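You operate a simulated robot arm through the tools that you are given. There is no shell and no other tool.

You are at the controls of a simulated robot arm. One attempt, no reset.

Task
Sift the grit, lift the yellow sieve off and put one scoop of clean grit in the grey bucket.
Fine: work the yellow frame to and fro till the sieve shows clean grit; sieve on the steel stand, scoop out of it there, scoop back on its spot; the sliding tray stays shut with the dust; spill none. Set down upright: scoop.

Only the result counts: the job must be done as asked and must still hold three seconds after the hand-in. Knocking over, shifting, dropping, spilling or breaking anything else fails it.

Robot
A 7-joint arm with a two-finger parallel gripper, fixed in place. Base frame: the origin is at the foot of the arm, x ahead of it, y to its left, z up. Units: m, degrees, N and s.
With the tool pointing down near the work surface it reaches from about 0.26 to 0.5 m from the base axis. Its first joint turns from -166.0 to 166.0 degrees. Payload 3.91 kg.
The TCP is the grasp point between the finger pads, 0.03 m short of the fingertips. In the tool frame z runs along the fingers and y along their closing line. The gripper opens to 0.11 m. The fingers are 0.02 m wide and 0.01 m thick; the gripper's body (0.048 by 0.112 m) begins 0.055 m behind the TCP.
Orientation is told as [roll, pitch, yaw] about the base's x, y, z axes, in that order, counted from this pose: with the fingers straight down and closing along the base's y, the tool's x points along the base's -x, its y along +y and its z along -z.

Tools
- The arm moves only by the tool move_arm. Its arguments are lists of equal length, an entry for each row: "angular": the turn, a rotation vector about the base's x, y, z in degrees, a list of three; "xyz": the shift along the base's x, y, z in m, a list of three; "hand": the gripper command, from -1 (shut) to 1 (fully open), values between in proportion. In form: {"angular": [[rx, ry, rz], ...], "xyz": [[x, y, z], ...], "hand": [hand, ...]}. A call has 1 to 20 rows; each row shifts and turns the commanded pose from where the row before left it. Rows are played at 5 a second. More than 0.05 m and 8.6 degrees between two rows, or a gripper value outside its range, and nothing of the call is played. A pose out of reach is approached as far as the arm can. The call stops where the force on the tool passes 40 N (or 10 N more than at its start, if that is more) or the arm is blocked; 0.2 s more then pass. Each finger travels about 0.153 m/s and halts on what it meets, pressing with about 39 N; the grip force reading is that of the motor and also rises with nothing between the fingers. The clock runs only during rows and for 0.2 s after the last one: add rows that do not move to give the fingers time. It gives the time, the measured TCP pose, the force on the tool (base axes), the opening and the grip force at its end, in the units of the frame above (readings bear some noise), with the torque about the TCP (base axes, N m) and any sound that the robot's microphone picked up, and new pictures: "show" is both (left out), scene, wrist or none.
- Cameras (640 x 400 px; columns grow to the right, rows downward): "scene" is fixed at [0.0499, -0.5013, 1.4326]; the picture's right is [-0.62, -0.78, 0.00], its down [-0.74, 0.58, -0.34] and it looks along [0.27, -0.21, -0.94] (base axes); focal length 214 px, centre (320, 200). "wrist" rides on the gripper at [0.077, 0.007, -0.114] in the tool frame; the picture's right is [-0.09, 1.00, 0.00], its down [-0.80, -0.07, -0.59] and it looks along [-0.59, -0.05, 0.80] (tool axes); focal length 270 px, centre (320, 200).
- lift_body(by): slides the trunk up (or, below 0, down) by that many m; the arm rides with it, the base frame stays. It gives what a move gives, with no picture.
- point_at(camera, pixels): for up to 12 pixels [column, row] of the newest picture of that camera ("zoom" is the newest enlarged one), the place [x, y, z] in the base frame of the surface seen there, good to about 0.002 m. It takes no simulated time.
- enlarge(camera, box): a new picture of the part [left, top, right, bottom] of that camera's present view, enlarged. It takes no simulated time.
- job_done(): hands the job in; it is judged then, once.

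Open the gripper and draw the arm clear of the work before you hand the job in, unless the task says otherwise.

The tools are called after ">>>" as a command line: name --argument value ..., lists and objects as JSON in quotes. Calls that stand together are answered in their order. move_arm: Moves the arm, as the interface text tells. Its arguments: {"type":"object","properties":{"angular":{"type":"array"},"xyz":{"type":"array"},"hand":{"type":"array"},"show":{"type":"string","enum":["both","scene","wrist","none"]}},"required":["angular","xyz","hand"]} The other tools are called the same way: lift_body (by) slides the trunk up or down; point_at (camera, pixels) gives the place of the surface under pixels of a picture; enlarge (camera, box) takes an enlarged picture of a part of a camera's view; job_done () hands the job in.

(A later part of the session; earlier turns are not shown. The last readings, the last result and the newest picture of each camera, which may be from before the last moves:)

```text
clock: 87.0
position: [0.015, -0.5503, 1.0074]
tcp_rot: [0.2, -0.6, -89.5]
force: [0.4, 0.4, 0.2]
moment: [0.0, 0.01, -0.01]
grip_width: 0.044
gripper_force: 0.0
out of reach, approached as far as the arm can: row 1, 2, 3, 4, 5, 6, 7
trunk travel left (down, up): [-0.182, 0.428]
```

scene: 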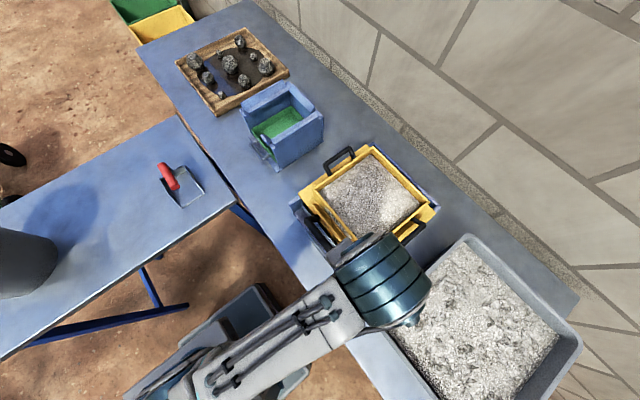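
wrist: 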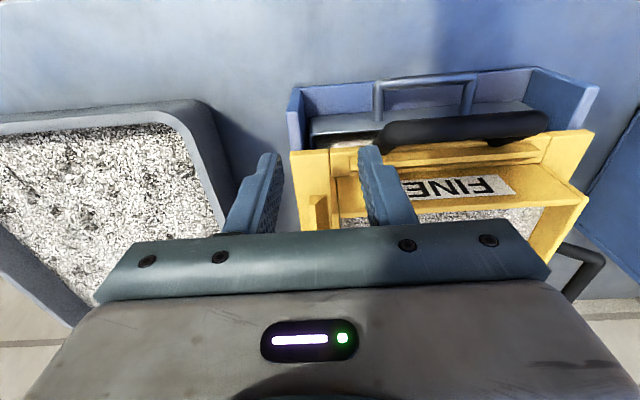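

Reach shrank, so the shoulder sits low; from these numbers a fully raised trunk should reach about 0.75 m. I raise the trunk to the top, then lower the hand.

>>> move_arm --angular '[[0, 0, 0], [0, 0, 0], [0, 0, 0], [0, 0, 0]]' --xyz '[[0, 0.02, 0], [0, 0.02, 0], [0, 0.02, 0], [0, 0.02, 0]]' --hand '[-0.2, -0.2, -0.2, -0.2]' --show "none"

>>> lift_body --by 0.4

>>> move_arm --angular '[[0, 0, 0], [0, 0, 0], [0, 0, 0], [0, 0, 0], [0, 0, 0], [0, 0, 0], [0, 0, 0], [0, 0, 0], [0, 0, 0], [0, 0, 0]]' --xyz '[[0, -0.02, -0.03], [0, -0.02, -0.03], [0, -0.02, -0.04], [0, -0.02, -0.04], [0, -0.025, -0.04], [0, -0.025, -0.04], [0, -0.025, -0.04], [0, -0.025, -0.04], [0, -0.03, -0.03], [0, -0.03, -0.02]]' --hand '[-0.2, -0.2, -0.2, -0.2, -0.2, -0.2, -0.2, -0.2, -0.2, -0.2]'

```text
clock: 88.0
position: [0.0143, -0.4687, 1.0043]
tcp_rot: [0.3, -0.6, -89.6]
force: [0.3, -0.1, -0.1]
moment: [0.01, 0.0, 0.02]
grip_width: 0.0439
gripper_force: 0.1
trunk travel left (down, up): [-0.182, 0.428]
```

```text
clock: 91.8
position: [0.0143, -0.4686, 1.4049]
tcp_rot: [0.3, -0.6, -89.6]
force: [0.0, -0.3, -0.3]
moment: [0.0, 0.04, -0.02]
grip_width: 0.0438
gripper_force: 0.0
trunk travel left (down, up): [-0.582, 0.028]
```

```text
clock: 94.0
position: [0.0121, -0.7111, 1.0549]
tcp_rot: [0.3, -0.4, -89.6]
force: [-0.2, -0.7, -0.3]
moment: [0.01, 0.02, 0.01]
grip_width: 0.0438
gripper_force: 0.0
trunk travel left (down, up): [-0.582, 0.028]
```

scene: 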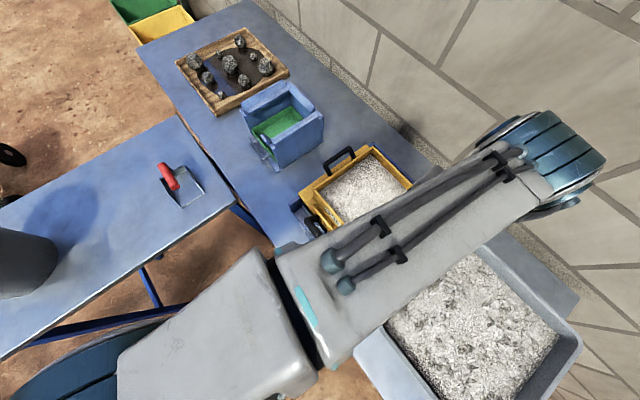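
wrist: 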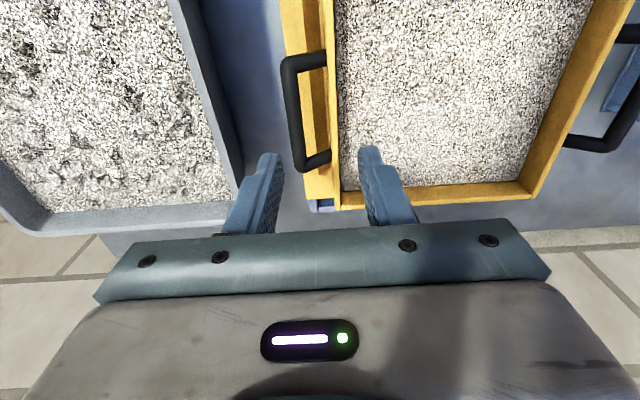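

The handle is now within reach. Before grasping I test the set-down pose: hand at about [0.48,-0.57] with yaw -180, which would put the sieve (handle facing the robot) over the stand.

>>> move_arm --angular '[[0, 0, -8.2], [0, 0, -8.2], [0, 0, -8.2], [0, 0, -8.2], [0, 0, -8.2], [0, 0, -8.2], [0, 0, -8.2], [0, 0, -8.2], [0, 0, -8.2], [0, 0, -8.2], [0, 0, -8.2]]' --xyz '[[0, 0.03, 0.03], [0.047, 0.0111, 0], [0.047, 0.0111, 0], [0.047, 0.0111, 0], [0.047, 0.0111, 0], [0.047, 0.0111, 0], [0.047, 0.0111, 0], [0.047, 0.0111, 0], [0.047, 0.0111, 0], [0.047, 0.0111, 0], [0.047, 0.0111, 0]]' --hand '[-0.2, -0.2, -0.2, -0.2, -0.2, -0.2, -0.2, -0.2, -0.2, -0.2, -0.2]'

```text
clock: 96.4
position: [0.4851, -0.5658, 1.0869]
tcp_rot: [0.4, -0.6, -179.8]
force: [-0.1, -1.6, 0.5]
moment: [-0.02, -0.02, 0.01]
grip_width: 0.044
gripper_force: 0.1
trunk travel left (down, up): [-0.582, 0.028]
```

scene: 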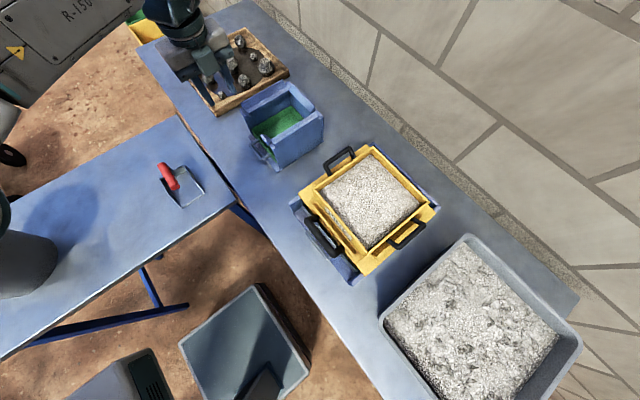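
wrist: 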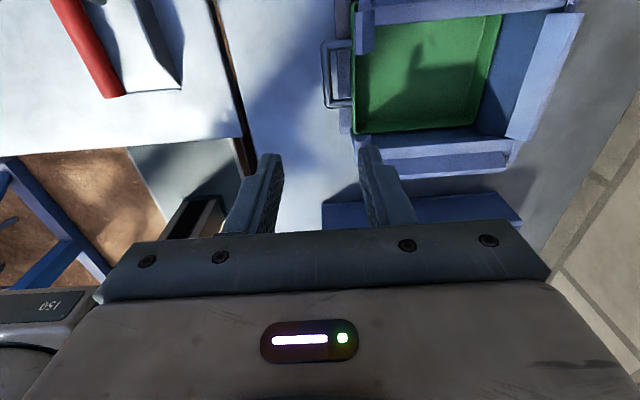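

The pose is reachable. This view looks right into the stand, so I measure its rim and seat here.

>>> enlarge --camera "wrist" --box '[300, 0, 620, 240]'

>>> point_at --camera "wrist" --pixels '[[375, 12], [460, 10], [572, 30], [540, 90], [515, 130], [440, 145], [440, 165], [370, 143], [362, 125], [430, 205], [345, 130], [360, 30]]'

```text
1.67 times, centred on (460, 120) of wrist
```

zoom: 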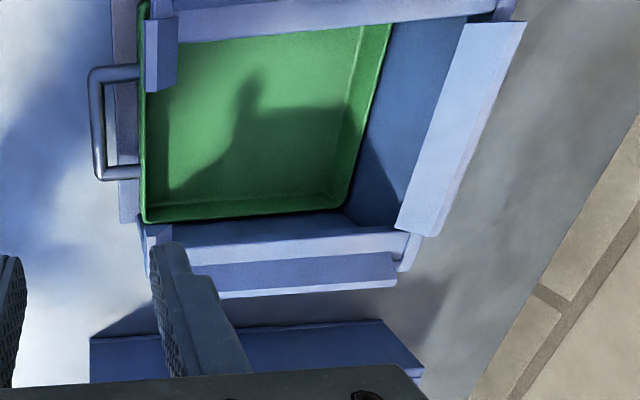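

```text
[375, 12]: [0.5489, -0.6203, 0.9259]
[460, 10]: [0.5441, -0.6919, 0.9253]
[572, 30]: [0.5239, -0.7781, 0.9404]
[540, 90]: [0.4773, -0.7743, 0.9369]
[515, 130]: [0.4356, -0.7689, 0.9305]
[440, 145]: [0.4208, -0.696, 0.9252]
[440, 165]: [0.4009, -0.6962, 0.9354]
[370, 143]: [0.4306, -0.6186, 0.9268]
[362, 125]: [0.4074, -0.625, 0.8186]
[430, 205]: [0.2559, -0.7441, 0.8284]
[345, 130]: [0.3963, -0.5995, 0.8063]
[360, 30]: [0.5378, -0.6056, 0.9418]
```

The stand box's seat ledge is ~0.14 m, exactly gauge-plate size, so I want to be thorough about another stand before lifting anything. I'll look towards -x with the wrist tilted up, a sector seen only partly so far.

>>> move_arm --angular '[[0, 0, 0], [0, 0, 0], [0, 0, 0], [0, 0, 0], [0, 0, 0], [0, 0, 0], [0, 0, 0], [0, 0, 0], [0, 0, 0], [0, 0, 0], [0, 0, 0], [0, 8, 0], [0, 8, 0], [0, 8, 0], [0, 6, 0], [0, 0, 0], [0, 0, 0]]' --xyz '[[-0.03, 0.025, 0.03], [-0.03, 0.025, 0.03], [-0.04, 0.02, 0.03], [-0.04, 0.02, 0], [-0.04, 0.02, 0], [-0.04, 0.01, 0], [-0.045, 0, 0], [-0.045, 0, 0], [-0.045, 0, 0], [-0.045, 0, 0], [-0.045, 0, 0], [-0.045, 0.01, 0], [-0.045, 0.02, 0], [-0.045, 0.02, 0], [-0.04, 0.02, 0], [-0.04, 0.02, 0], [0, 0, 0]]' --hand '[-0.2, -0.2, -0.2, -0.2, -0.2, -0.2, -0.2, -0.2, -0.2, -0.2, -0.2, -0.2, -0.2, -0.2, -0.2, -0.2, -0.2]' --show "wrist"

```text
refused: row 3 steps farther than a row can; nothing moved
```

Row 3 was slightly too long a step; resending with shorter steps.

>>> move_arm --angular '[[0, 0, 0], [0, 0, 0], [0, 0, 0], [0, 0, 0], [0, 0, 0], [0, 0, 0], [0, 0, 0], [0, 0, 0], [0, 0, 0], [0, 0, 0], [0, 0, 0], [0, 8, 0], [0, 8, 0], [0, 8, 0], [0, 6, 0], [0, 0, 0], [0, 0, 0]]' --xyz '[[-0.025, 0.025, 0.03], [-0.025, 0.025, 0.03], [-0.03, 0.02, 0.03], [-0.04, 0.02, 0], [-0.04, 0.02, 0], [-0.04, 0.01, 0], [-0.045, 0, 0], [-0.045, 0, 0], [-0.045, 0, 0], [-0.045, 0, 0], [-0.045, 0, 0], [-0.045, 0.01, 0], [-0.045, 0.02, 0], [-0.045, 0.02, 0], [-0.04, 0.02, 0], [-0.04, 0.02, 0], [0, 0, 0]]' --hand '[-0.2, -0.2, -0.2, -0.2, -0.2, -0.2, -0.2, -0.2, -0.2, -0.2, -0.2, -0.2, -0.2, -0.2, -0.2, -0.2, -0.2]' --show "wrist"

```text
clock: 100.0
position: [-0.1555, -0.3593, 1.1786]
tcp_rot: [0.1, -30.5, -179.6]
force: [-0.1, -0.7, 0.3]
moment: [0.0, 0.03, -0.01]
grip_width: 0.044
gripper_force: 0.1
trunk travel left (down, up): [-0.582, 0.028]
```

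wrist: 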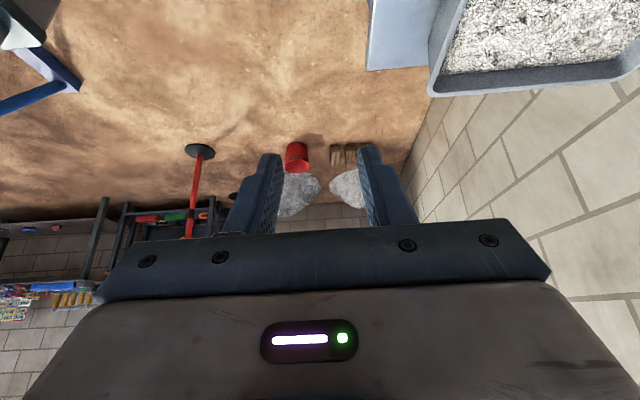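

Nothing there either. The other candidate is the small separate steel-topped stand that carries the scoop and bucket; I'll look at it closely from above.

>>> move_arm --angular '[[0, -8, 0], [0, -8, 0], [0, -8, 0], [0, -6, 0], [0, 0, 8], [0, 0, 8], [0, 0, 8], [0, 0, 8], [0, 0, 8], [0, 0, 8], [0, 0, 8], [0, 0, 8], [0, 0, 8], [0, 0, 8], [0, 0, 8], [0, 0, 8], [0, 0, 8], [0, 0, 8], [0, 0, 8]]' --xyz '[[0.02, -0.01, 0.03], [0.03, -0.01, 0.03], [0.03, 0, 0.02], [0.03, 0, 0.02], [0.03, 0, 0], [0.03, 0, 0], [0.03, 0, 0], [0.03, 0, 0], [0.03, 0, 0], [0.02, 0.02, 0], [0.02, 0.02, 0], [0.02, 0.02, 0], [0.02, 0.02, 0], [0.02, 0.02, 0], [0.02, 0.02, 0], [0.02, 0.02, 0], [0.02, 0.02, 0], [0.02, 0.02, 0], [0.02, 0.02, 0]]' --hand '[-0.2, -0.2, -0.2, -0.2, -0.2, -0.2, -0.2, -0.2, -0.2, -0.2, -0.2, -0.2, -0.2, -0.2, -0.2, -0.2, -0.2, -0.2, -0.2]' --show "wrist"

```text
clock: 104.0
position: [0.303, -0.1762, 1.2778]
tcp_rot: [0.2, -0.6, -59.6]
force: [-0.9, -0.3, -1.0]
moment: [0.02, 0.0, -0.02]
grip_width: 0.0442
gripper_force: 0.0
trunk travel left (down, up): [-0.582, 0.028]
```

wrist: 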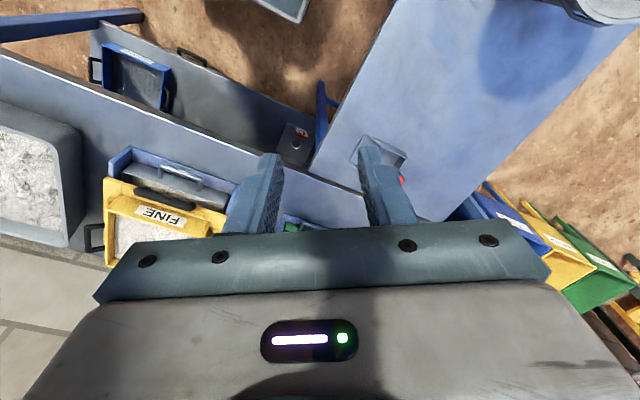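

I can see the lower shelf again here: coarse sieve at (135,75), a black handle at (192,57). Enlarging both shelf and side stand.

>>> enlarge --camera "wrist" --box '[70, 0, 340, 180]'

>>> enlarge --camera "wrist" --box '[300, 0, 640, 230]'

>>> point_at --camera "wrist" --pixels '[[500, 60], [420, 60], [390, 150], [380, 30], [600, 40], [520, 140], [192, 52], [205, 65], [130, 45], [295, 135], [320, 165], [150, 120]]'

```text
2.22 times, centred on (205, 90) of wrist
```

zoom: 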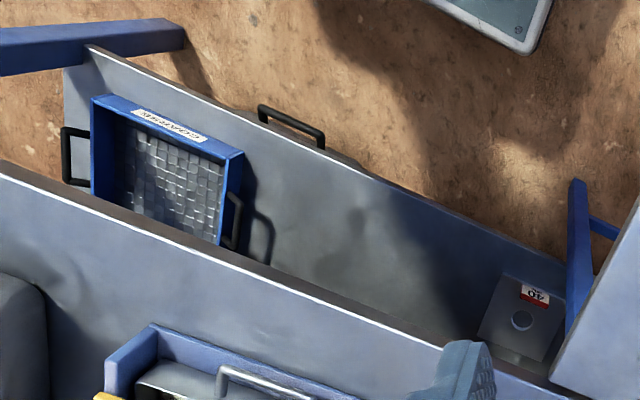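

```text
1.74 times, centred on (470, 115) of wrist
```

zoom: 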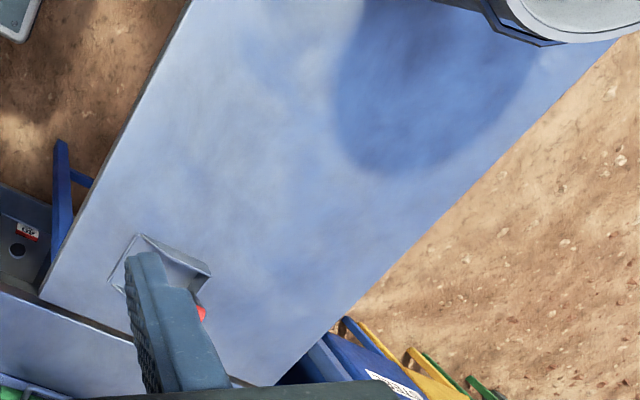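

```text
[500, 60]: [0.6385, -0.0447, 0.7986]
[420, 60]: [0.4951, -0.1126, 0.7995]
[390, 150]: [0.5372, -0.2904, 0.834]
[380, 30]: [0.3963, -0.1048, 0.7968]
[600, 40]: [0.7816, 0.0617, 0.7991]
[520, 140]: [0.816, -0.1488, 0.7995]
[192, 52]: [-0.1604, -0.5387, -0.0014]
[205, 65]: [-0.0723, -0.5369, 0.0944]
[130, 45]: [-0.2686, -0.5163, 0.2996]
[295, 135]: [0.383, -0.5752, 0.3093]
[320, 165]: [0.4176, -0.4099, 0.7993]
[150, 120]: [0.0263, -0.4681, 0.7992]
```

The box is clearly blue-painted and plate-sized, whereas the separate small table (x 0.40–0.83, y -0.41–0.3, top z 0.799) is the steel stand, with a free spot between scoop and bucket right in the arm's reach. So the sieve goes there, centred near [0.53,-0.11]. Now I move above the sieve's -x handle.

>>> move_arm --angular '[[0, 0, -2.15], [0, 0, -2.15], [0, 0, -2.15], [0, 0, -2.15], [0, 0, -2.15], [0, 0, -2.15], [0, 0, -2.15], [0, 0, -2.15], [0, 0, -2.15], [0, 0, -2.15], [0, 0, -2.15], [0, 0, -2.15], [0, 0, -2.15], [0, 0, -2.15], [0, 0, 0]]' --xyz '[[-0.0216, -0.038, -0.01], [-0.0216, -0.038, -0.01], [-0.0216, -0.038, -0.01], [-0.0216, -0.038, -0.01], [-0.0216, -0.038, -0.015], [-0.0216, -0.038, -0.015], [-0.0216, -0.038, -0.015], [-0.0216, -0.038, -0.015], [-0.0216, -0.038, -0.015], [-0.0216, -0.038, -0.015], [-0.0216, -0.038, -0.015], [-0.0216, -0.038, -0.015], [-0.0216, -0.038, -0.015], [-0.0216, -0.038, -0.015], [0, 0, 0]]' --hand '[-0.2, -0.2, -0.2, -0.2, -0.2, -0.2, -0.2, -0.2, -0.2, -0.2, -0.2, -0.5, -0.5, -0.5, -0.5]'

```text
clock: 107.2
position: [-0.0007, -0.708, 1.0853]
tcp_rot: [0.3, -0.6, -89.9]
force: [0.0, 0.6, 0.4]
moment: [-0.01, 0.05, 0.02]
grip_width: 0.0275
gripper_force: 0.0
trunk travel left (down, up): [-0.582, 0.028]
```

scene: 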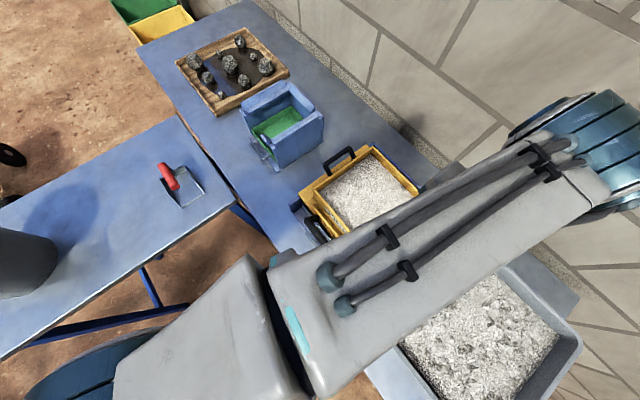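
wrist: 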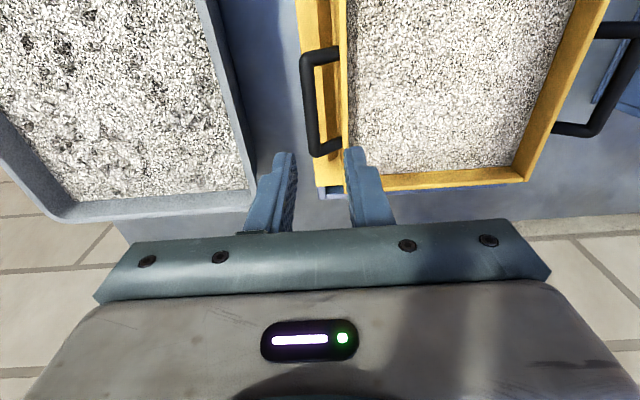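

Above the -x handle; measuring bar and wall precisely from here.

>>> enlarge --camera "wrist" --box '[270, 20, 400, 180]'

>>> point_at --camera "wrist" --pixels '[[305, 100], [309, 100], [314, 100], [342, 100], [348, 100], [330, 145], [330, 53], [312, 145], [308, 60], [346, 150], [322, 110]]'

```text
2.50 times, centred on (335, 100) of wrist
```

zoom: 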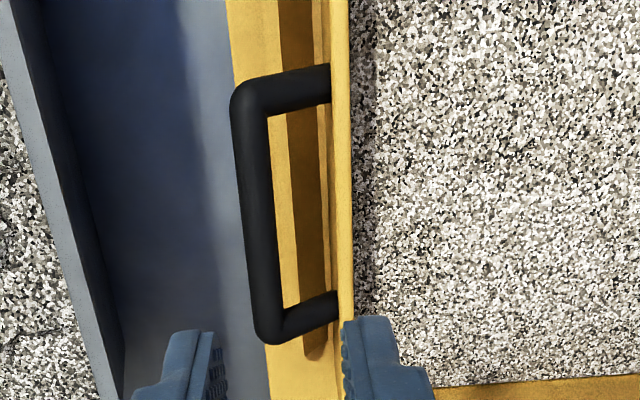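

```text
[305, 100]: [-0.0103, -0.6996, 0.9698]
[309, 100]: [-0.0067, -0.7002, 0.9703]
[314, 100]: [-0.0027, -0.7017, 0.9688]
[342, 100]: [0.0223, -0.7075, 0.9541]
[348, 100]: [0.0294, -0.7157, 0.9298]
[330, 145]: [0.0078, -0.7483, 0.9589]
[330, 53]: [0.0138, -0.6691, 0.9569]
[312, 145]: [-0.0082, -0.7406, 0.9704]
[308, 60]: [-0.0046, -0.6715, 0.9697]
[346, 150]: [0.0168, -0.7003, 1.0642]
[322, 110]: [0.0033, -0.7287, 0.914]
```

Bar centre is at about x=-0.0065, z≈0.964; wall outer face x≈0.019. I set the opening to 0.022, centre on the bar and descend to z≈0.957 so one finger enters the loop.

>>> move_arm --angular '[[0, 0, 0], [0, 0, 0], [0, 0, 0], [0, 0, 0]]' --xyz '[[-0.0058, -0.002, 0], [0, 0, -0.03], [0, 0, -0.03], [0, 0, -0.018]]' --hand '[-0.6, -0.6, -0.6, -0.6]'

```text
clock: 108.2
position: [-0.0057, -0.7132, 1.006]
tcp_rot: [0.3, -0.6, -89.8]
force: [0.7, 0.5, -0.1]
moment: [0.0, -0.01, -0.01]
grip_width: 0.0218
gripper_force: 0.0
trunk travel left (down, up): [-0.582, 0.028]
```

scene: 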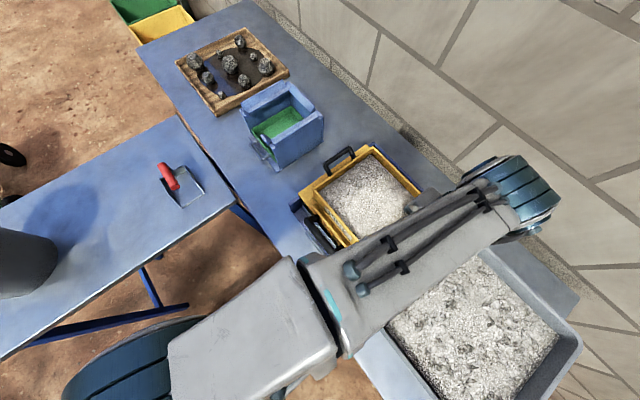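
wrist: 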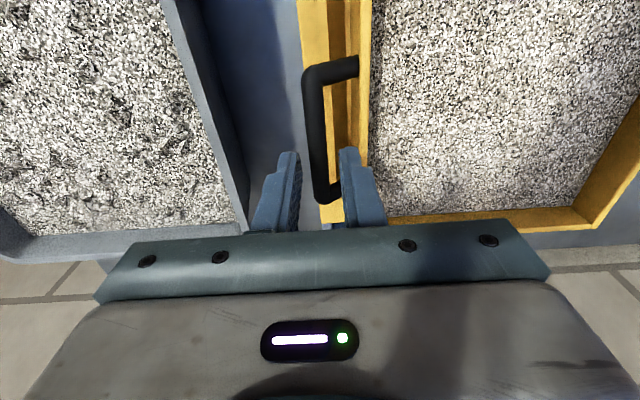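

Alignment looks right; re-measuring the bar near the fingers before inserting.

>>> point_at --camera "wrist" --pixels '[[308, 120], [314, 120], [321, 120], [316, 160], [326, 160], [362, 120], [369, 120], [314, 80], [335, 190], [345, 66], [350, 190]]'

>>> enlarge --camera "wrist" --box '[260, 40, 400, 230]'

```text
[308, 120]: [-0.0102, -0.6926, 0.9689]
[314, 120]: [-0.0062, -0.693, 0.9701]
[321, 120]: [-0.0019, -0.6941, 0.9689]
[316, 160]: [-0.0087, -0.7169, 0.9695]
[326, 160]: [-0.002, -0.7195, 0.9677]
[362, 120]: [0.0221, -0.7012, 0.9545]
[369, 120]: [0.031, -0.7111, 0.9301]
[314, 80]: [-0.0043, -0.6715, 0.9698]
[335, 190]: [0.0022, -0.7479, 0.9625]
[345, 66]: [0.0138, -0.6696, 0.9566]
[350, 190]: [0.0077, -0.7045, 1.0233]
```

```text
2.11 times, centred on (330, 135) of wrist
```

zoom: 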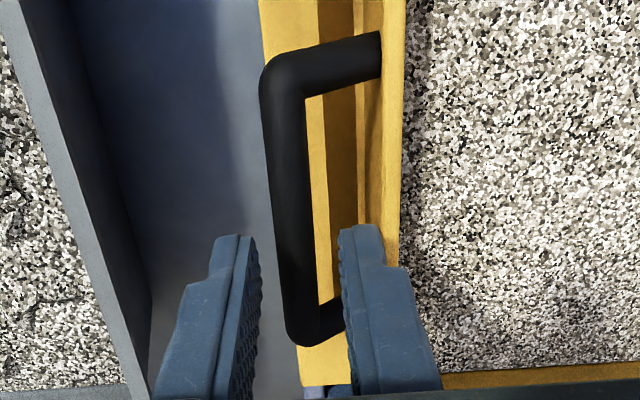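

Bar centre x≈-0.006 matches the TCP. I descend 4.7 cm into the loop, then close.

>>> move_arm --angular '[[0, 0, 0], [0, 0, 0], [0, 0, 0], [0, 0, 0]]' --xyz '[[0, 0.002, -0.015], [0, 0, -0.015], [0, 0, -0.017], [0, 0, 0]]' --hand '[-0.6, -0.6, -0.6, -0.6]' --show "wrist"

```text
clock: 109.2
position: [-0.0069, -0.7103, 0.9602]
tcp_rot: [0.3, -0.7, -89.9]
force: [0.2, -0.2, -0.3]
moment: [0.0, -0.01, 0.02]
grip_width: 0.022
gripper_force: 0.0
trunk travel left (down, up): [-0.582, 0.028]
```

wrist: 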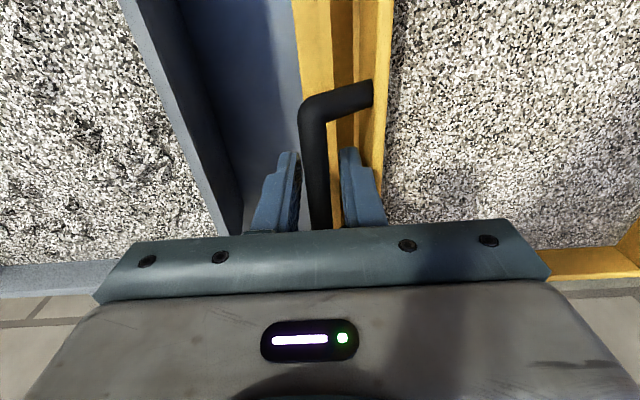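

No contact on insertion. I go 4 mm lower and close on the bar.

>>> move_arm --angular '[[0, 0, 0], [0, 0, 0], [0, 0, 0], [0, 0, 0]]' --xyz '[[0, 0, -0.004], [0, 0, 0], [0, 0, 0], [0, 0, 0]]' --hand '[-0.6, -1, -1, -1]' --show "wrist"

```text
clock: 110.2
position: [-0.0069, -0.7091, 0.9548]
tcp_rot: [0.4, -0.6, -90.0]
force: [-1.2, 0.8, 1.1]
moment: [0.62, 0.01, 0.14]
grip_width: 0.0111
gripper_force: 39.1
trunk travel left (down, up): [-0.582, 0.028]
```

wrist: 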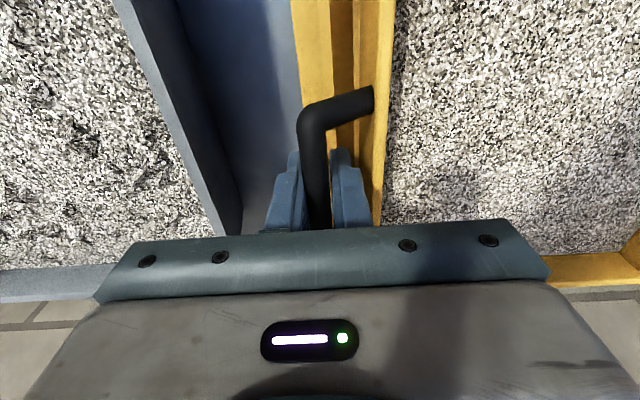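

The bar is gripped (width 0.011). I try a small 1 cm lift first to see weight and any droop.

>>> move_arm --angular '[[0, 0, 0], [0, 0, 0], [0, 0, 0]]' --xyz '[[0, 0, 0.004], [0, 0, 0.004], [0, 0, 0]]' --hand '[-1, -1, -1]'

>>> enlarge --camera "wrist" --box '[240, 0, 480, 240]'

```text
clock: 111.0
position: [-0.0034, -0.7097, 0.9646]
tcp_rot: [0.3, -0.5, -89.7]
force: [2.5, -0.4, -4.5]
moment: [0.07, 0.05, -0.08]
grip_width: 0.0113
gripper_force: 38.7
trunk travel left (down, up): [-0.582, 0.028]
```

scene: 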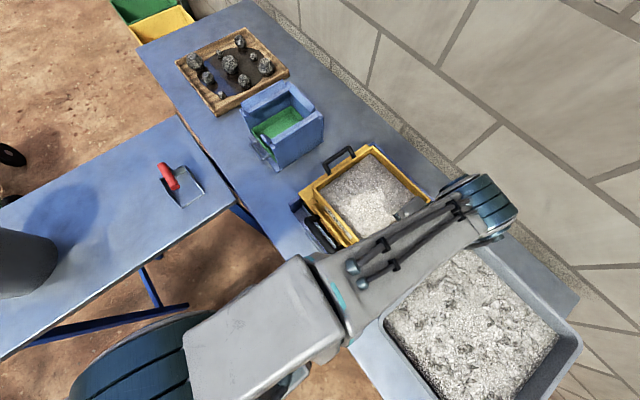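
wrist: 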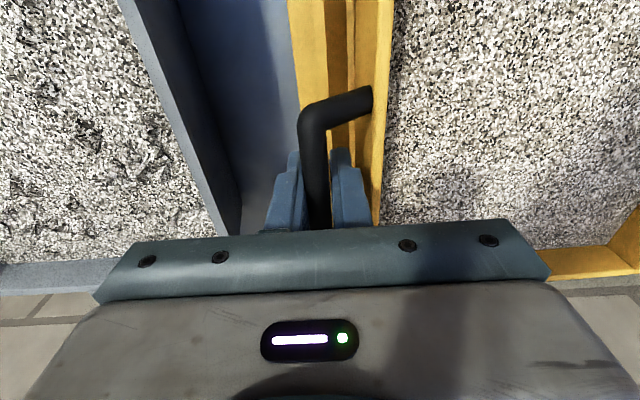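

```text
1.67 times, centred on (360, 120) of wrist
```

zoom: 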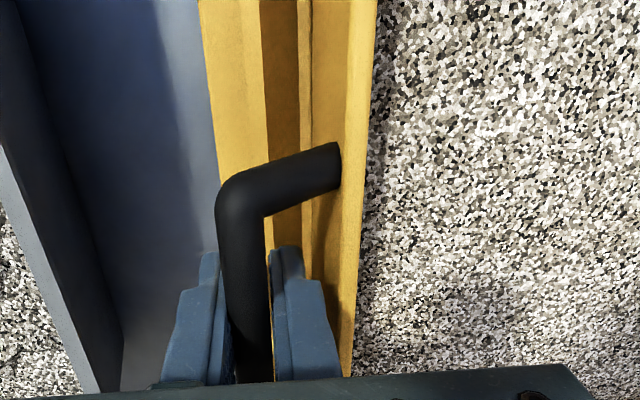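

Lifting one end takes 4.5 N, so the sieve is about 0.9 kg and would droop until the inner finger meets its wall. I lower again and tilt the hand ~15° about the bar so the finger braces against the wall before lifting.

>>> move_arm --angular '[[0, 0, 0], [0, 0, 0], [0, -3, 0], [0, -3, 0], [0, -3, 0], [0, -3, 0], [0, 0, 0]]' --xyz '[[0, 0, -0.004], [0, 0, -0.004], [0.0005, 0, 0], [0.0005, 0, 0], [0.0005, 0, 0], [0.0005, 0, 0], [0, 0, 0]]' --hand '[-1, -1, -1, -1, -1, -1, -1]' --show "wrist"

>>> enlarge --camera "wrist" --box '[240, 0, 480, 240]'

```text
clock: 112.6
position: [-0.0014, -0.7109, 0.9548]
tcp_rot: [12.3, -0.7, -90.0]
force: [-2.2, 0.2, 1.9]
moment: [0.19, -0.07, -0.01]
grip_width: 0.0112
gripper_force: 39.2
trunk travel left (down, up): [-0.582, 0.028]
```

wrist: 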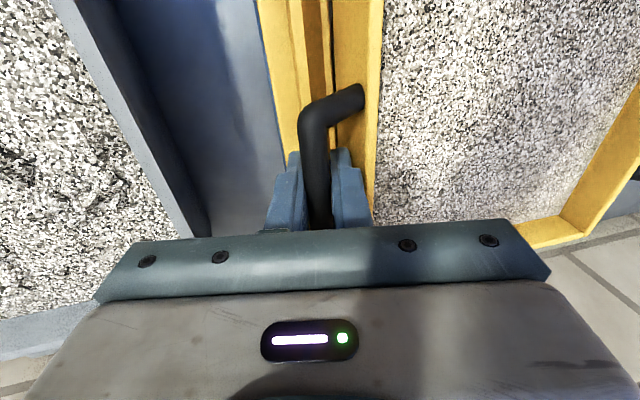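

```text
1.67 times, centred on (360, 120) of wrist
```

zoom: 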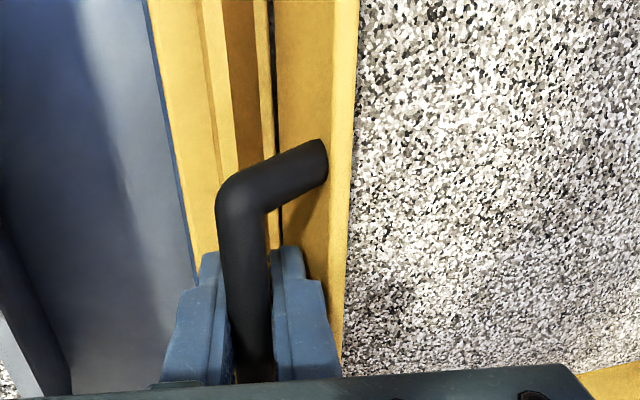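

Tilted 12°. Checking that the sieve still sits level: rim heights near and far.

>>> point_at --camera "wrist" --pixels '[[372, 100], [372, 150], [530, 232], [600, 150], [370, 60], [328, 160], [500, 100]]'

>>> enlarge --camera "scene" --box '[290, 130, 440, 250]'

>>> point_at --camera "scene" --pixels '[[370, 147], [318, 188], [340, 225], [395, 170], [345, 168]]'

```text
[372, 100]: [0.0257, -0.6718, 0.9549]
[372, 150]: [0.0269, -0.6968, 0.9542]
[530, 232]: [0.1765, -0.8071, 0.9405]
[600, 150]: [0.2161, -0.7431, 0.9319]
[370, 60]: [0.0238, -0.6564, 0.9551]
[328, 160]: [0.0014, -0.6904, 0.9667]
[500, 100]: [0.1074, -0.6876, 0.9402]
```

```text
3.33 times, centred on (365, 190) of scene
```

zoom: 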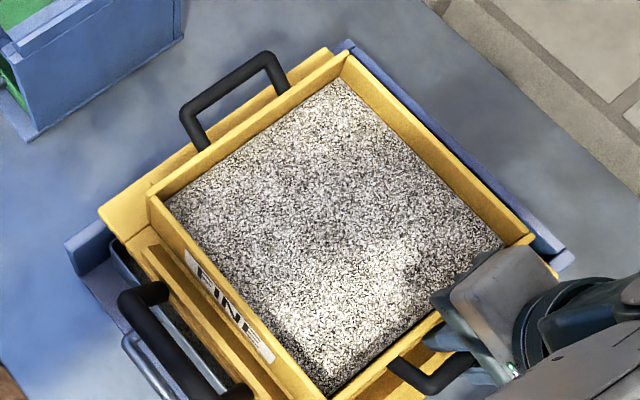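

```text
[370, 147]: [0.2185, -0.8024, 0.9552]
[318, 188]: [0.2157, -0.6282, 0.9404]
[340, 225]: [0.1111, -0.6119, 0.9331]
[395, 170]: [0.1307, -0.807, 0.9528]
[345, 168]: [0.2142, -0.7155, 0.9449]
```

Sieve is still level and seated. I tilt 2° more and lift 2 cm slowly, then check levelness.

>>> move_arm --angular '[[0, -2, 0], [0, 0, 0], [0, 0, 0], [0, 0, 0], [0, 0, 0], [0, 0, 0]]' --xyz '[[0, 0, 0], [0, 0, 0.005], [0, 0, 0.005], [0, 0, 0.005], [0, 0, 0.005], [0, 0, 0]]' --hand '[-1, -1, -1, -1, -1, -1]'

>>> point_at --camera "scene" --pixels '[[370, 147], [318, 188], [340, 225], [395, 170], [345, 168]]'

>>> enlarge --camera "scene" --box '[290, 130, 440, 250]'

```text
clock: 114.0
position: [-0.0026, -0.7103, 0.9747]
tcp_rot: [14.2, -0.5, -90.0]
force: [0.6, -0.6, -9.2]
moment: [0.03, 1.14, 0.0]
grip_width: 0.0115
gripper_force: 38.9
trunk travel left (down, up): [-0.582, 0.028]
```

scene: 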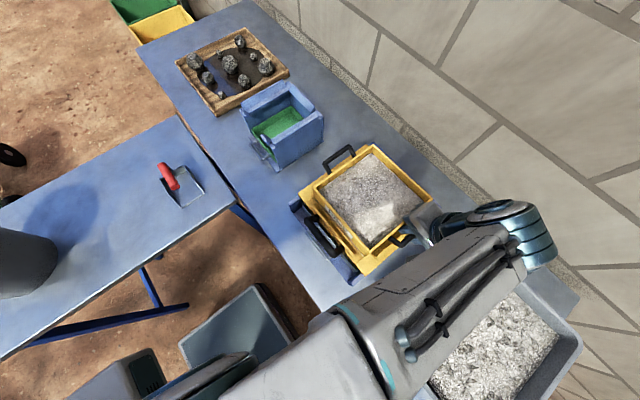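
wrist: 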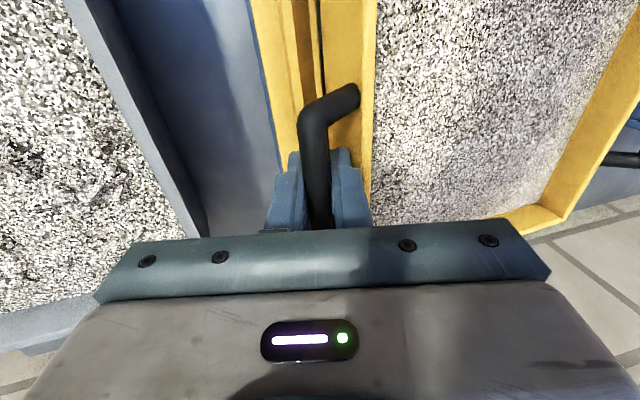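

```text
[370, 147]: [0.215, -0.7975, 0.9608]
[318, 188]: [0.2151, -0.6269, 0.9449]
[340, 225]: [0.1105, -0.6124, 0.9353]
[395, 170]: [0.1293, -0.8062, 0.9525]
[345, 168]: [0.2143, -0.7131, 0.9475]
```

```text
3.33 times, centred on (365, 190) of scene
```

zoom: 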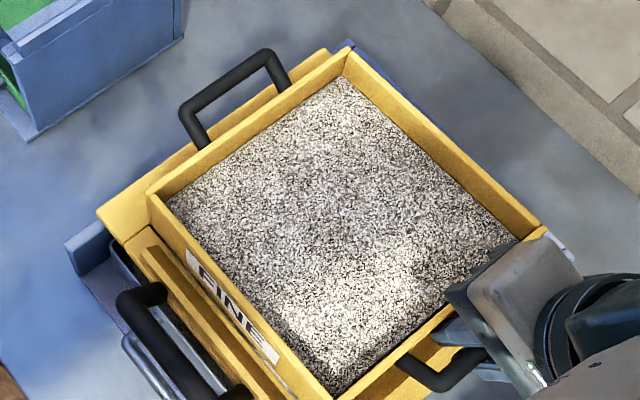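

Full weight (9.2 N) is on the hand with the far edge about 1.3 cm low (≈3.7°). I correct with another 4° of tilt and continue lifting.

>>> move_arm --angular '[[0, -1, 0], [0, -1, 0], [0, -1, 0], [0, -1, 0], [0, 0, 0], [0, 0, 0], [0, 0, 0], [0, 0, 0], [0, 0, 0], [0, 0, 0]]' --xyz '[[0, 0, 0.003], [0, 0, 0.005], [0, 0, 0.008], [0, 0, 0.01], [0, 0, 0.012], [0, 0, 0.015], [0, 0, 0.015], [0, 0, 0.015], [0, 0, 0.01], [0, 0, 0]]' --hand '[-1, -1, -1, -1, -1, -1, -1, -1, -1, -1]'

>>> enlarge --camera "scene" --box '[290, 110, 450, 250]'

```text
clock: 116.2
position: [-0.0003, -0.7061, 1.0696]
tcp_rot: [18.3, -0.5, -89.9]
force: [0.3, 0.5, -9.9]
moment: [0.03, 1.23, 0.04]
grip_width: 0.0112
gripper_force: 39.0
trunk travel left (down, up): [-0.582, 0.028]
```

scene: 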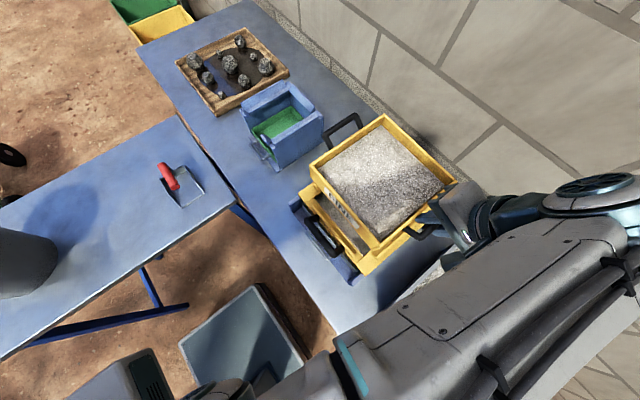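
wrist: 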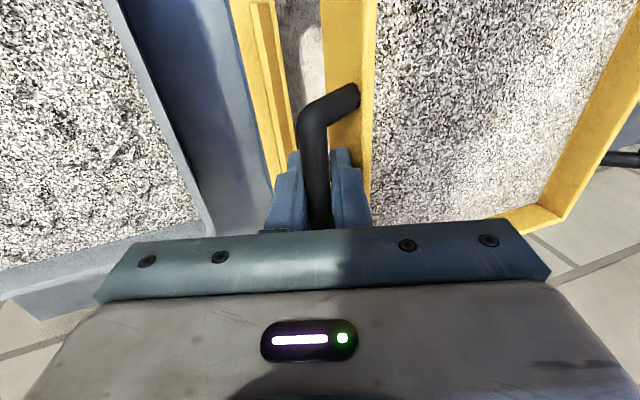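

```text
2.86 times, centred on (370, 180) of scene
```

zoom: 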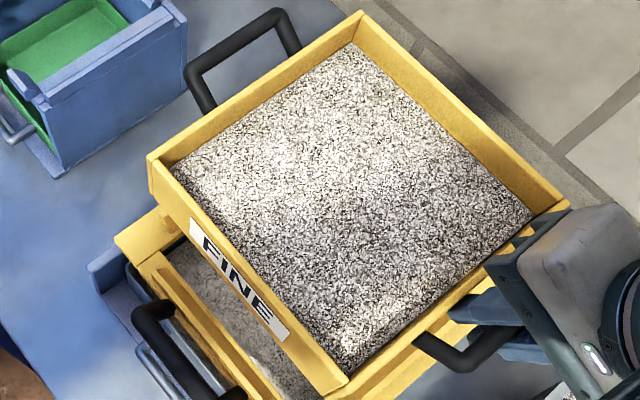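

The sieve is clear of the frame and looks level; the tray below shows the dust. Verifying rim heights.

>>> point_at --camera "zoom" --pixels '[[158, 158], [250, 95], [360, 20], [340, 385], [550, 200], [255, 290], [430, 320], [350, 200], [450, 100]]'

```text
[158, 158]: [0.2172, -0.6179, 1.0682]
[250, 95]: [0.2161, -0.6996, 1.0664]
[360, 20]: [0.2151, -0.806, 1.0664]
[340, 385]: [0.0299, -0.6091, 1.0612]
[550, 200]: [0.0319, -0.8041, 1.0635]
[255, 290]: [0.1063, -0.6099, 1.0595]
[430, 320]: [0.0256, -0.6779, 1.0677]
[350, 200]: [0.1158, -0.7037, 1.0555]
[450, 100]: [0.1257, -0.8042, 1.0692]
```

Level within a degree. Before carrying it over, I measure scoop and bucket extents on the stand to fix the set-down spot.

>>> point_at --camera "scene" --pixels '[[185, 166], [204, 192], [181, 207], [161, 178], [50, 240], [56, 255], [50, 275], [40, 290], [100, 230], [130, 230], [20, 240], [5, 300]]'

>>> enlarge --camera "scene" --box '[0, 130, 240, 320]'

```text
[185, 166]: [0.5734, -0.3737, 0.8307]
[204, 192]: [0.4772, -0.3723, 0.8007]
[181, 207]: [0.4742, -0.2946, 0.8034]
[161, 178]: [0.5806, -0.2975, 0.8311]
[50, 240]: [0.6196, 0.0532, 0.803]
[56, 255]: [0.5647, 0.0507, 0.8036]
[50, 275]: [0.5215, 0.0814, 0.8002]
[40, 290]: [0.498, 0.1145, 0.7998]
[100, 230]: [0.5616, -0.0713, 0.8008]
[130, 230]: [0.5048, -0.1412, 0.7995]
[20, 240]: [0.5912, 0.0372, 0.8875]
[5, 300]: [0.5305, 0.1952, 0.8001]
```

```text
2.11 times, centred on (120, 225) of scene
```

zoom: 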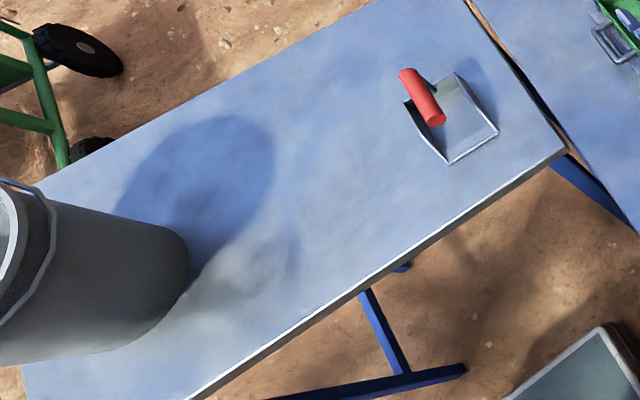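

Set-down spot: sieve centre ≈[0.52,-0.12], clear of scoop (y<-0.29) and bucket (y>0.045). I carry the sieve over slowly with ramps, keeping its orientation.

>>> move_arm --angular '[[0, 0, 0], [0, 0, 0], [0, 0, 0], [0, 0, 0], [0, 0, 0], [0, 0, 0], [0, 0, 0], [0, 0, 0], [0, 0, 0], [0, 0, 0], [0, 0, 0], [0, 0, 0], [0, 0, 0], [0, 0, 0], [0, 0, 0], [0, 0, 0], [0, 0, 0], [0, 0, 0], [0, 0, 0], [0, 0, 0]]' --xyz '[[0.0025, 0.0035, 0.002], [0.006, 0.009, 0.002], [0.011, 0.016, 0.002], [0.0156, 0.023, 0.002], [0.0156, 0.023, 0.002], [0.0156, 0.023, 0.002], [0.0156, 0.023, 0.002], [0.0156, 0.023, 0], [0.0156, 0.023, 0], [0.0156, 0.023, 0], [0.0156, 0.023, 0], [0.0156, 0.023, 0], [0.0156, 0.023, 0], [0.0156, 0.023, 0], [0.0156, 0.023, 0], [0.0156, 0.023, 0], [0.0156, 0.023, 0], [0.011, 0.016, 0], [0.006, 0.009, 0], [0.0025, 0.0035, 0]]' --hand '[-1, -1, -1, -1, -1, -1, -1, -1, -1, -1, -1, -1, -1, -1, -1, -1, -1, -1, -1, -1]'

```text
clock: 120.4
position: [0.2542, -0.3297, 1.0836]
tcp_rot: [18.2, -0.5, -90.0]
force: [-0.6, -0.3, -9.8]
moment: [0.03, 1.18, 0.03]
grip_width: 0.0112
gripper_force: 39.2
trunk travel left (down, up): [-0.582, 0.028]
```

scene: 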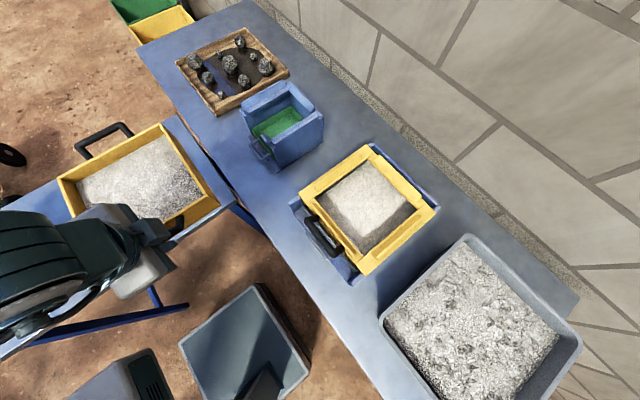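
wrist: 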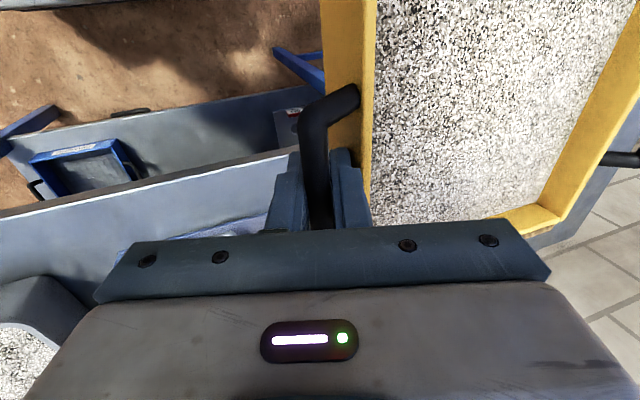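

The sieve is carried level (9.8 N). Continuing to above the stand spot.

>>> move_arm --angular '[[0, 0, 0], [0, 0, 0], [0, 0, 0], [0, 0, 0], [0, 0, 0], [0, 0, 0], [0, 0, 0], [0, 0, 0], [0, 0, 0], [0, 0, 0], [0, 0, 0], [0, 0, 0], [0, 0, 0]]' --xyz '[[0.0025, 0.0035, 0], [0.006, 0.009, 0], [0.011, 0.016, 0], [0.015, 0.022, 0], [0.015, 0.022, 0], [0.015, 0.022, 0], [0.015, 0.022, 0], [0.015, 0.022, 0], [0.015, 0.022, 0], [0.015, 0.022, 0], [0.011, 0.016, 0], [0.006, 0.009, 0], [0.0025, 0.0035, 0]]' --hand '[-1, -1, -1, -1, -1, -1, -1, -1, -1, -1, -1, -1, -1]'

```text
clock: 123.2
position: [0.4004, -0.1196, 1.0852]
tcp_rot: [18.3, -0.7, -90.1]
force: [0.2, -0.5, -9.7]
moment: [0.05, 1.17, 0.01]
grip_width: 0.0113
gripper_force: 39.7
trunk travel left (down, up): [-0.582, 0.028]
```

scene: 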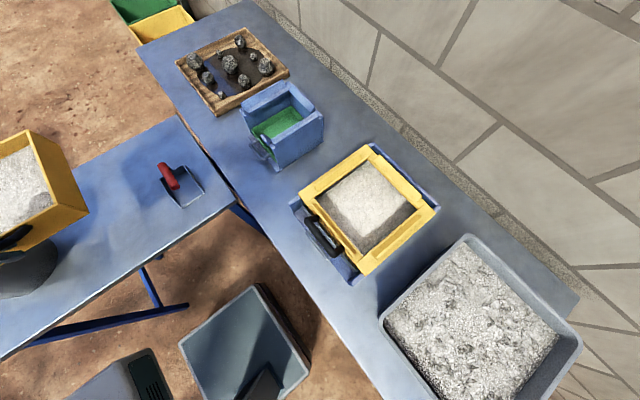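
wrist: 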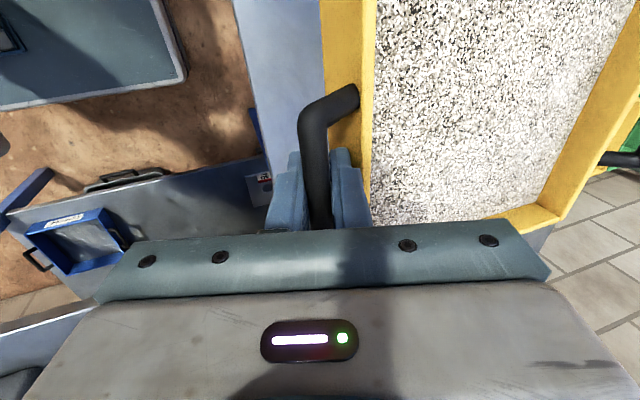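

Above the stand spot. The black-handled item at wrist (120,178) is clearer here; a quick enlargement before lowering.

>>> enlarge --camera "wrist" --box '[0, 100, 290, 310]'

>>> point_at --camera "wrist" --pixels '[[125, 174], [150, 182], [95, 186], [110, 183]]'

>>> enlarge --camera "scene" --box '[0, 90, 160, 300]'

```text
1.90 times, centred on (145, 205) of wrist
```

zoom: 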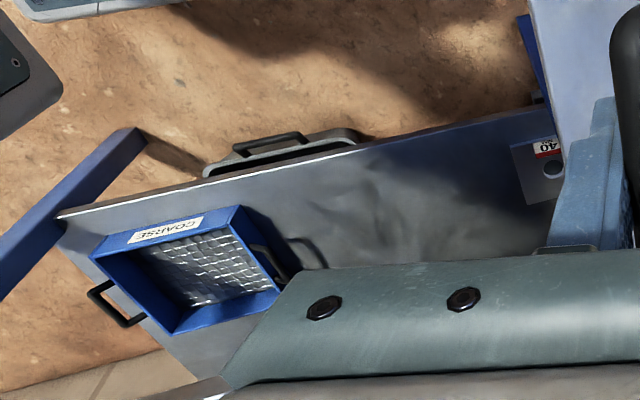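

```text
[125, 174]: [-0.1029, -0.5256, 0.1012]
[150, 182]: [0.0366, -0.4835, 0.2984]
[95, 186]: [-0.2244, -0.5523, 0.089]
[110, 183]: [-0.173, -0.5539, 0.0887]
```

```text
1.90 times, centred on (80, 195) of scene
```

zoom: 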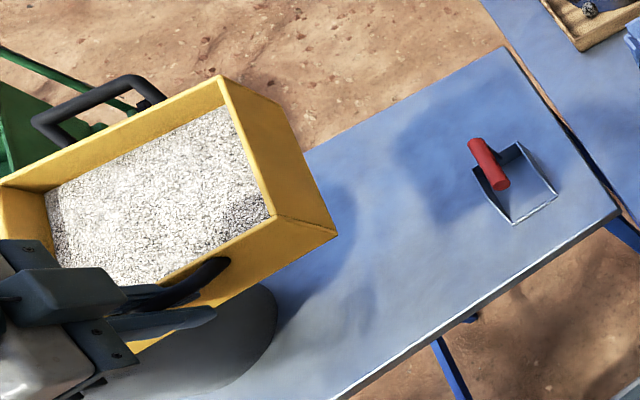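

That's just a toolbox on the floor. I measure the sieve's height (top rim vs bottom edge) to know how far to lower.

>>> point_at --camera "zoom" --pixels '[[268, 213], [330, 236], [300, 150], [222, 80], [250, 240], [190, 295], [320, 225], [325, 238], [250, 255]]'

```text
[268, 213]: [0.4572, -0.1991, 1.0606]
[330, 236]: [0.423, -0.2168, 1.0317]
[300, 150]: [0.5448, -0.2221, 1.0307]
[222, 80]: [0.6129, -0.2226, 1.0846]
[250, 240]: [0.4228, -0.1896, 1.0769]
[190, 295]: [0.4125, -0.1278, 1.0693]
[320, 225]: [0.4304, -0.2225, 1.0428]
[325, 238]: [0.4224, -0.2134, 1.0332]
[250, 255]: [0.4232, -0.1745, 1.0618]
```

Sieve height is about 0.055 m (bottom now at z≈1.03). I lower it 0.20 m steadily, then check.

>>> move_arm --angular '[[0, 0, 0], [0, 0, 0], [0, 0, 0], [0, 0, 0], [0, 0, 0], [0, 0, 0], [0, 0, 0], [0, 0, 0], [0, 0, 0], [0, 0, 0], [0, 0, 0], [0, 0, 0]]' --xyz '[[0, 0, -0.004], [0, 0, -0.01], [0, 0, -0.018], [0, 0, -0.022], [0, 0, -0.025], [0, 0, -0.025], [0, 0, -0.025], [0, 0, -0.025], [0, 0, -0.02], [0, 0, -0.015], [0, 0, -0.01], [0, 0, -0.004]]' --hand '[-1, -1, -1, -1, -1, -1, -1, -1, -1, -1, -1, -1]'

>>> enlarge --camera "scene" --box '[0, 120, 200, 320]'

```text
clock: 125.8
position: [0.4, -0.1194, 0.8794]
tcp_rot: [18.2, -0.6, -90.0]
force: [0.3, -0.5, -9.6]
moment: [0.0, 1.18, 0.01]
grip_width: 0.0111
gripper_force: 38.5
trunk travel left (down, up): [-0.582, 0.028]
```

scene: 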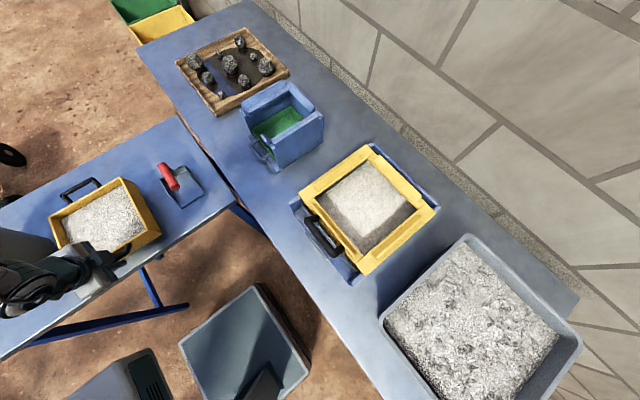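
wrist: 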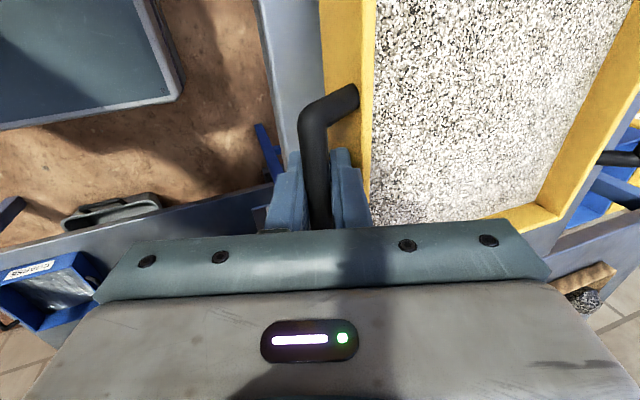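

```text
2.00 times, centred on (100, 220) of scene
```

zoom: 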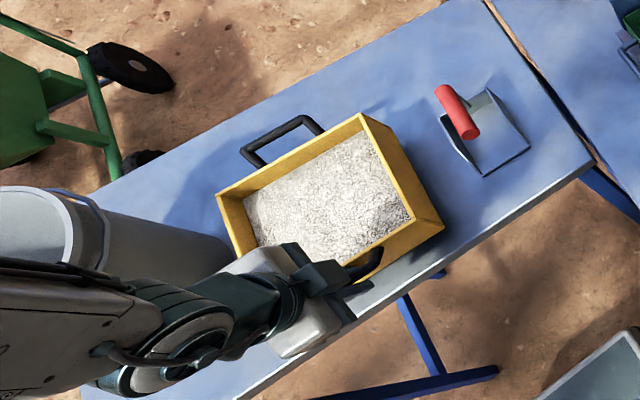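

Nearly down, level. I shift 2 cm further from the edge and lower in small steps until the stand takes the weight.

>>> move_arm --angular '[[0, 0, 0], [0, 0, 0], [0, 0, 0], [0, 0, 0], [0, 0, 0], [0, 0, 0], [0, 0, 0], [0, 0, 0]]' --xyz '[[0.005, 0, 0], [0.01, 0, 0], [0.005, 0, 0], [0, 0, -0.005], [0, 0, -0.005], [0, 0, -0.005], [0, 0, -0.003], [0, 0, 0]]' --hand '[-1, -1, -1, -1, -1, -1, -1, -1]' --show "none"

```text
clock: 127.6
position: [0.4194, -0.1186, 0.8617]
tcp_rot: [18.2, -0.7, -90.0]
force: [0.7, -0.3, -8.7]
moment: [0.03, 1.17, 0.01]
grip_width: 0.0112
gripper_force: 39.7
trunk travel left (down, up): [-0.582, 0.028]
```

Still mostly hanging (-8.7 N). Lowering a few more millimetres.

>>> move_arm --angular '[[0, 0, 0], [0, 0, 0], [0, 0, 0], [0, 0, 0]]' --xyz '[[0, 0, -0.002], [0, 0, -0.002], [0, 0, -0.002], [0, 0, 0]]' --hand '[-1, -1, -1, -1]' --show "none"

```text
clock: 128.6
position: [0.4178, -0.1194, 0.8577]
tcp_rot: [18.6, -0.7, -89.9]
force: [-3.5, -1.0, 33.2]
moment: [1.0, 0.32, 0.21]
grip_width: 0.0114
gripper_force: 39.0
trunk travel left (down, up): [-0.582, 0.028]
```

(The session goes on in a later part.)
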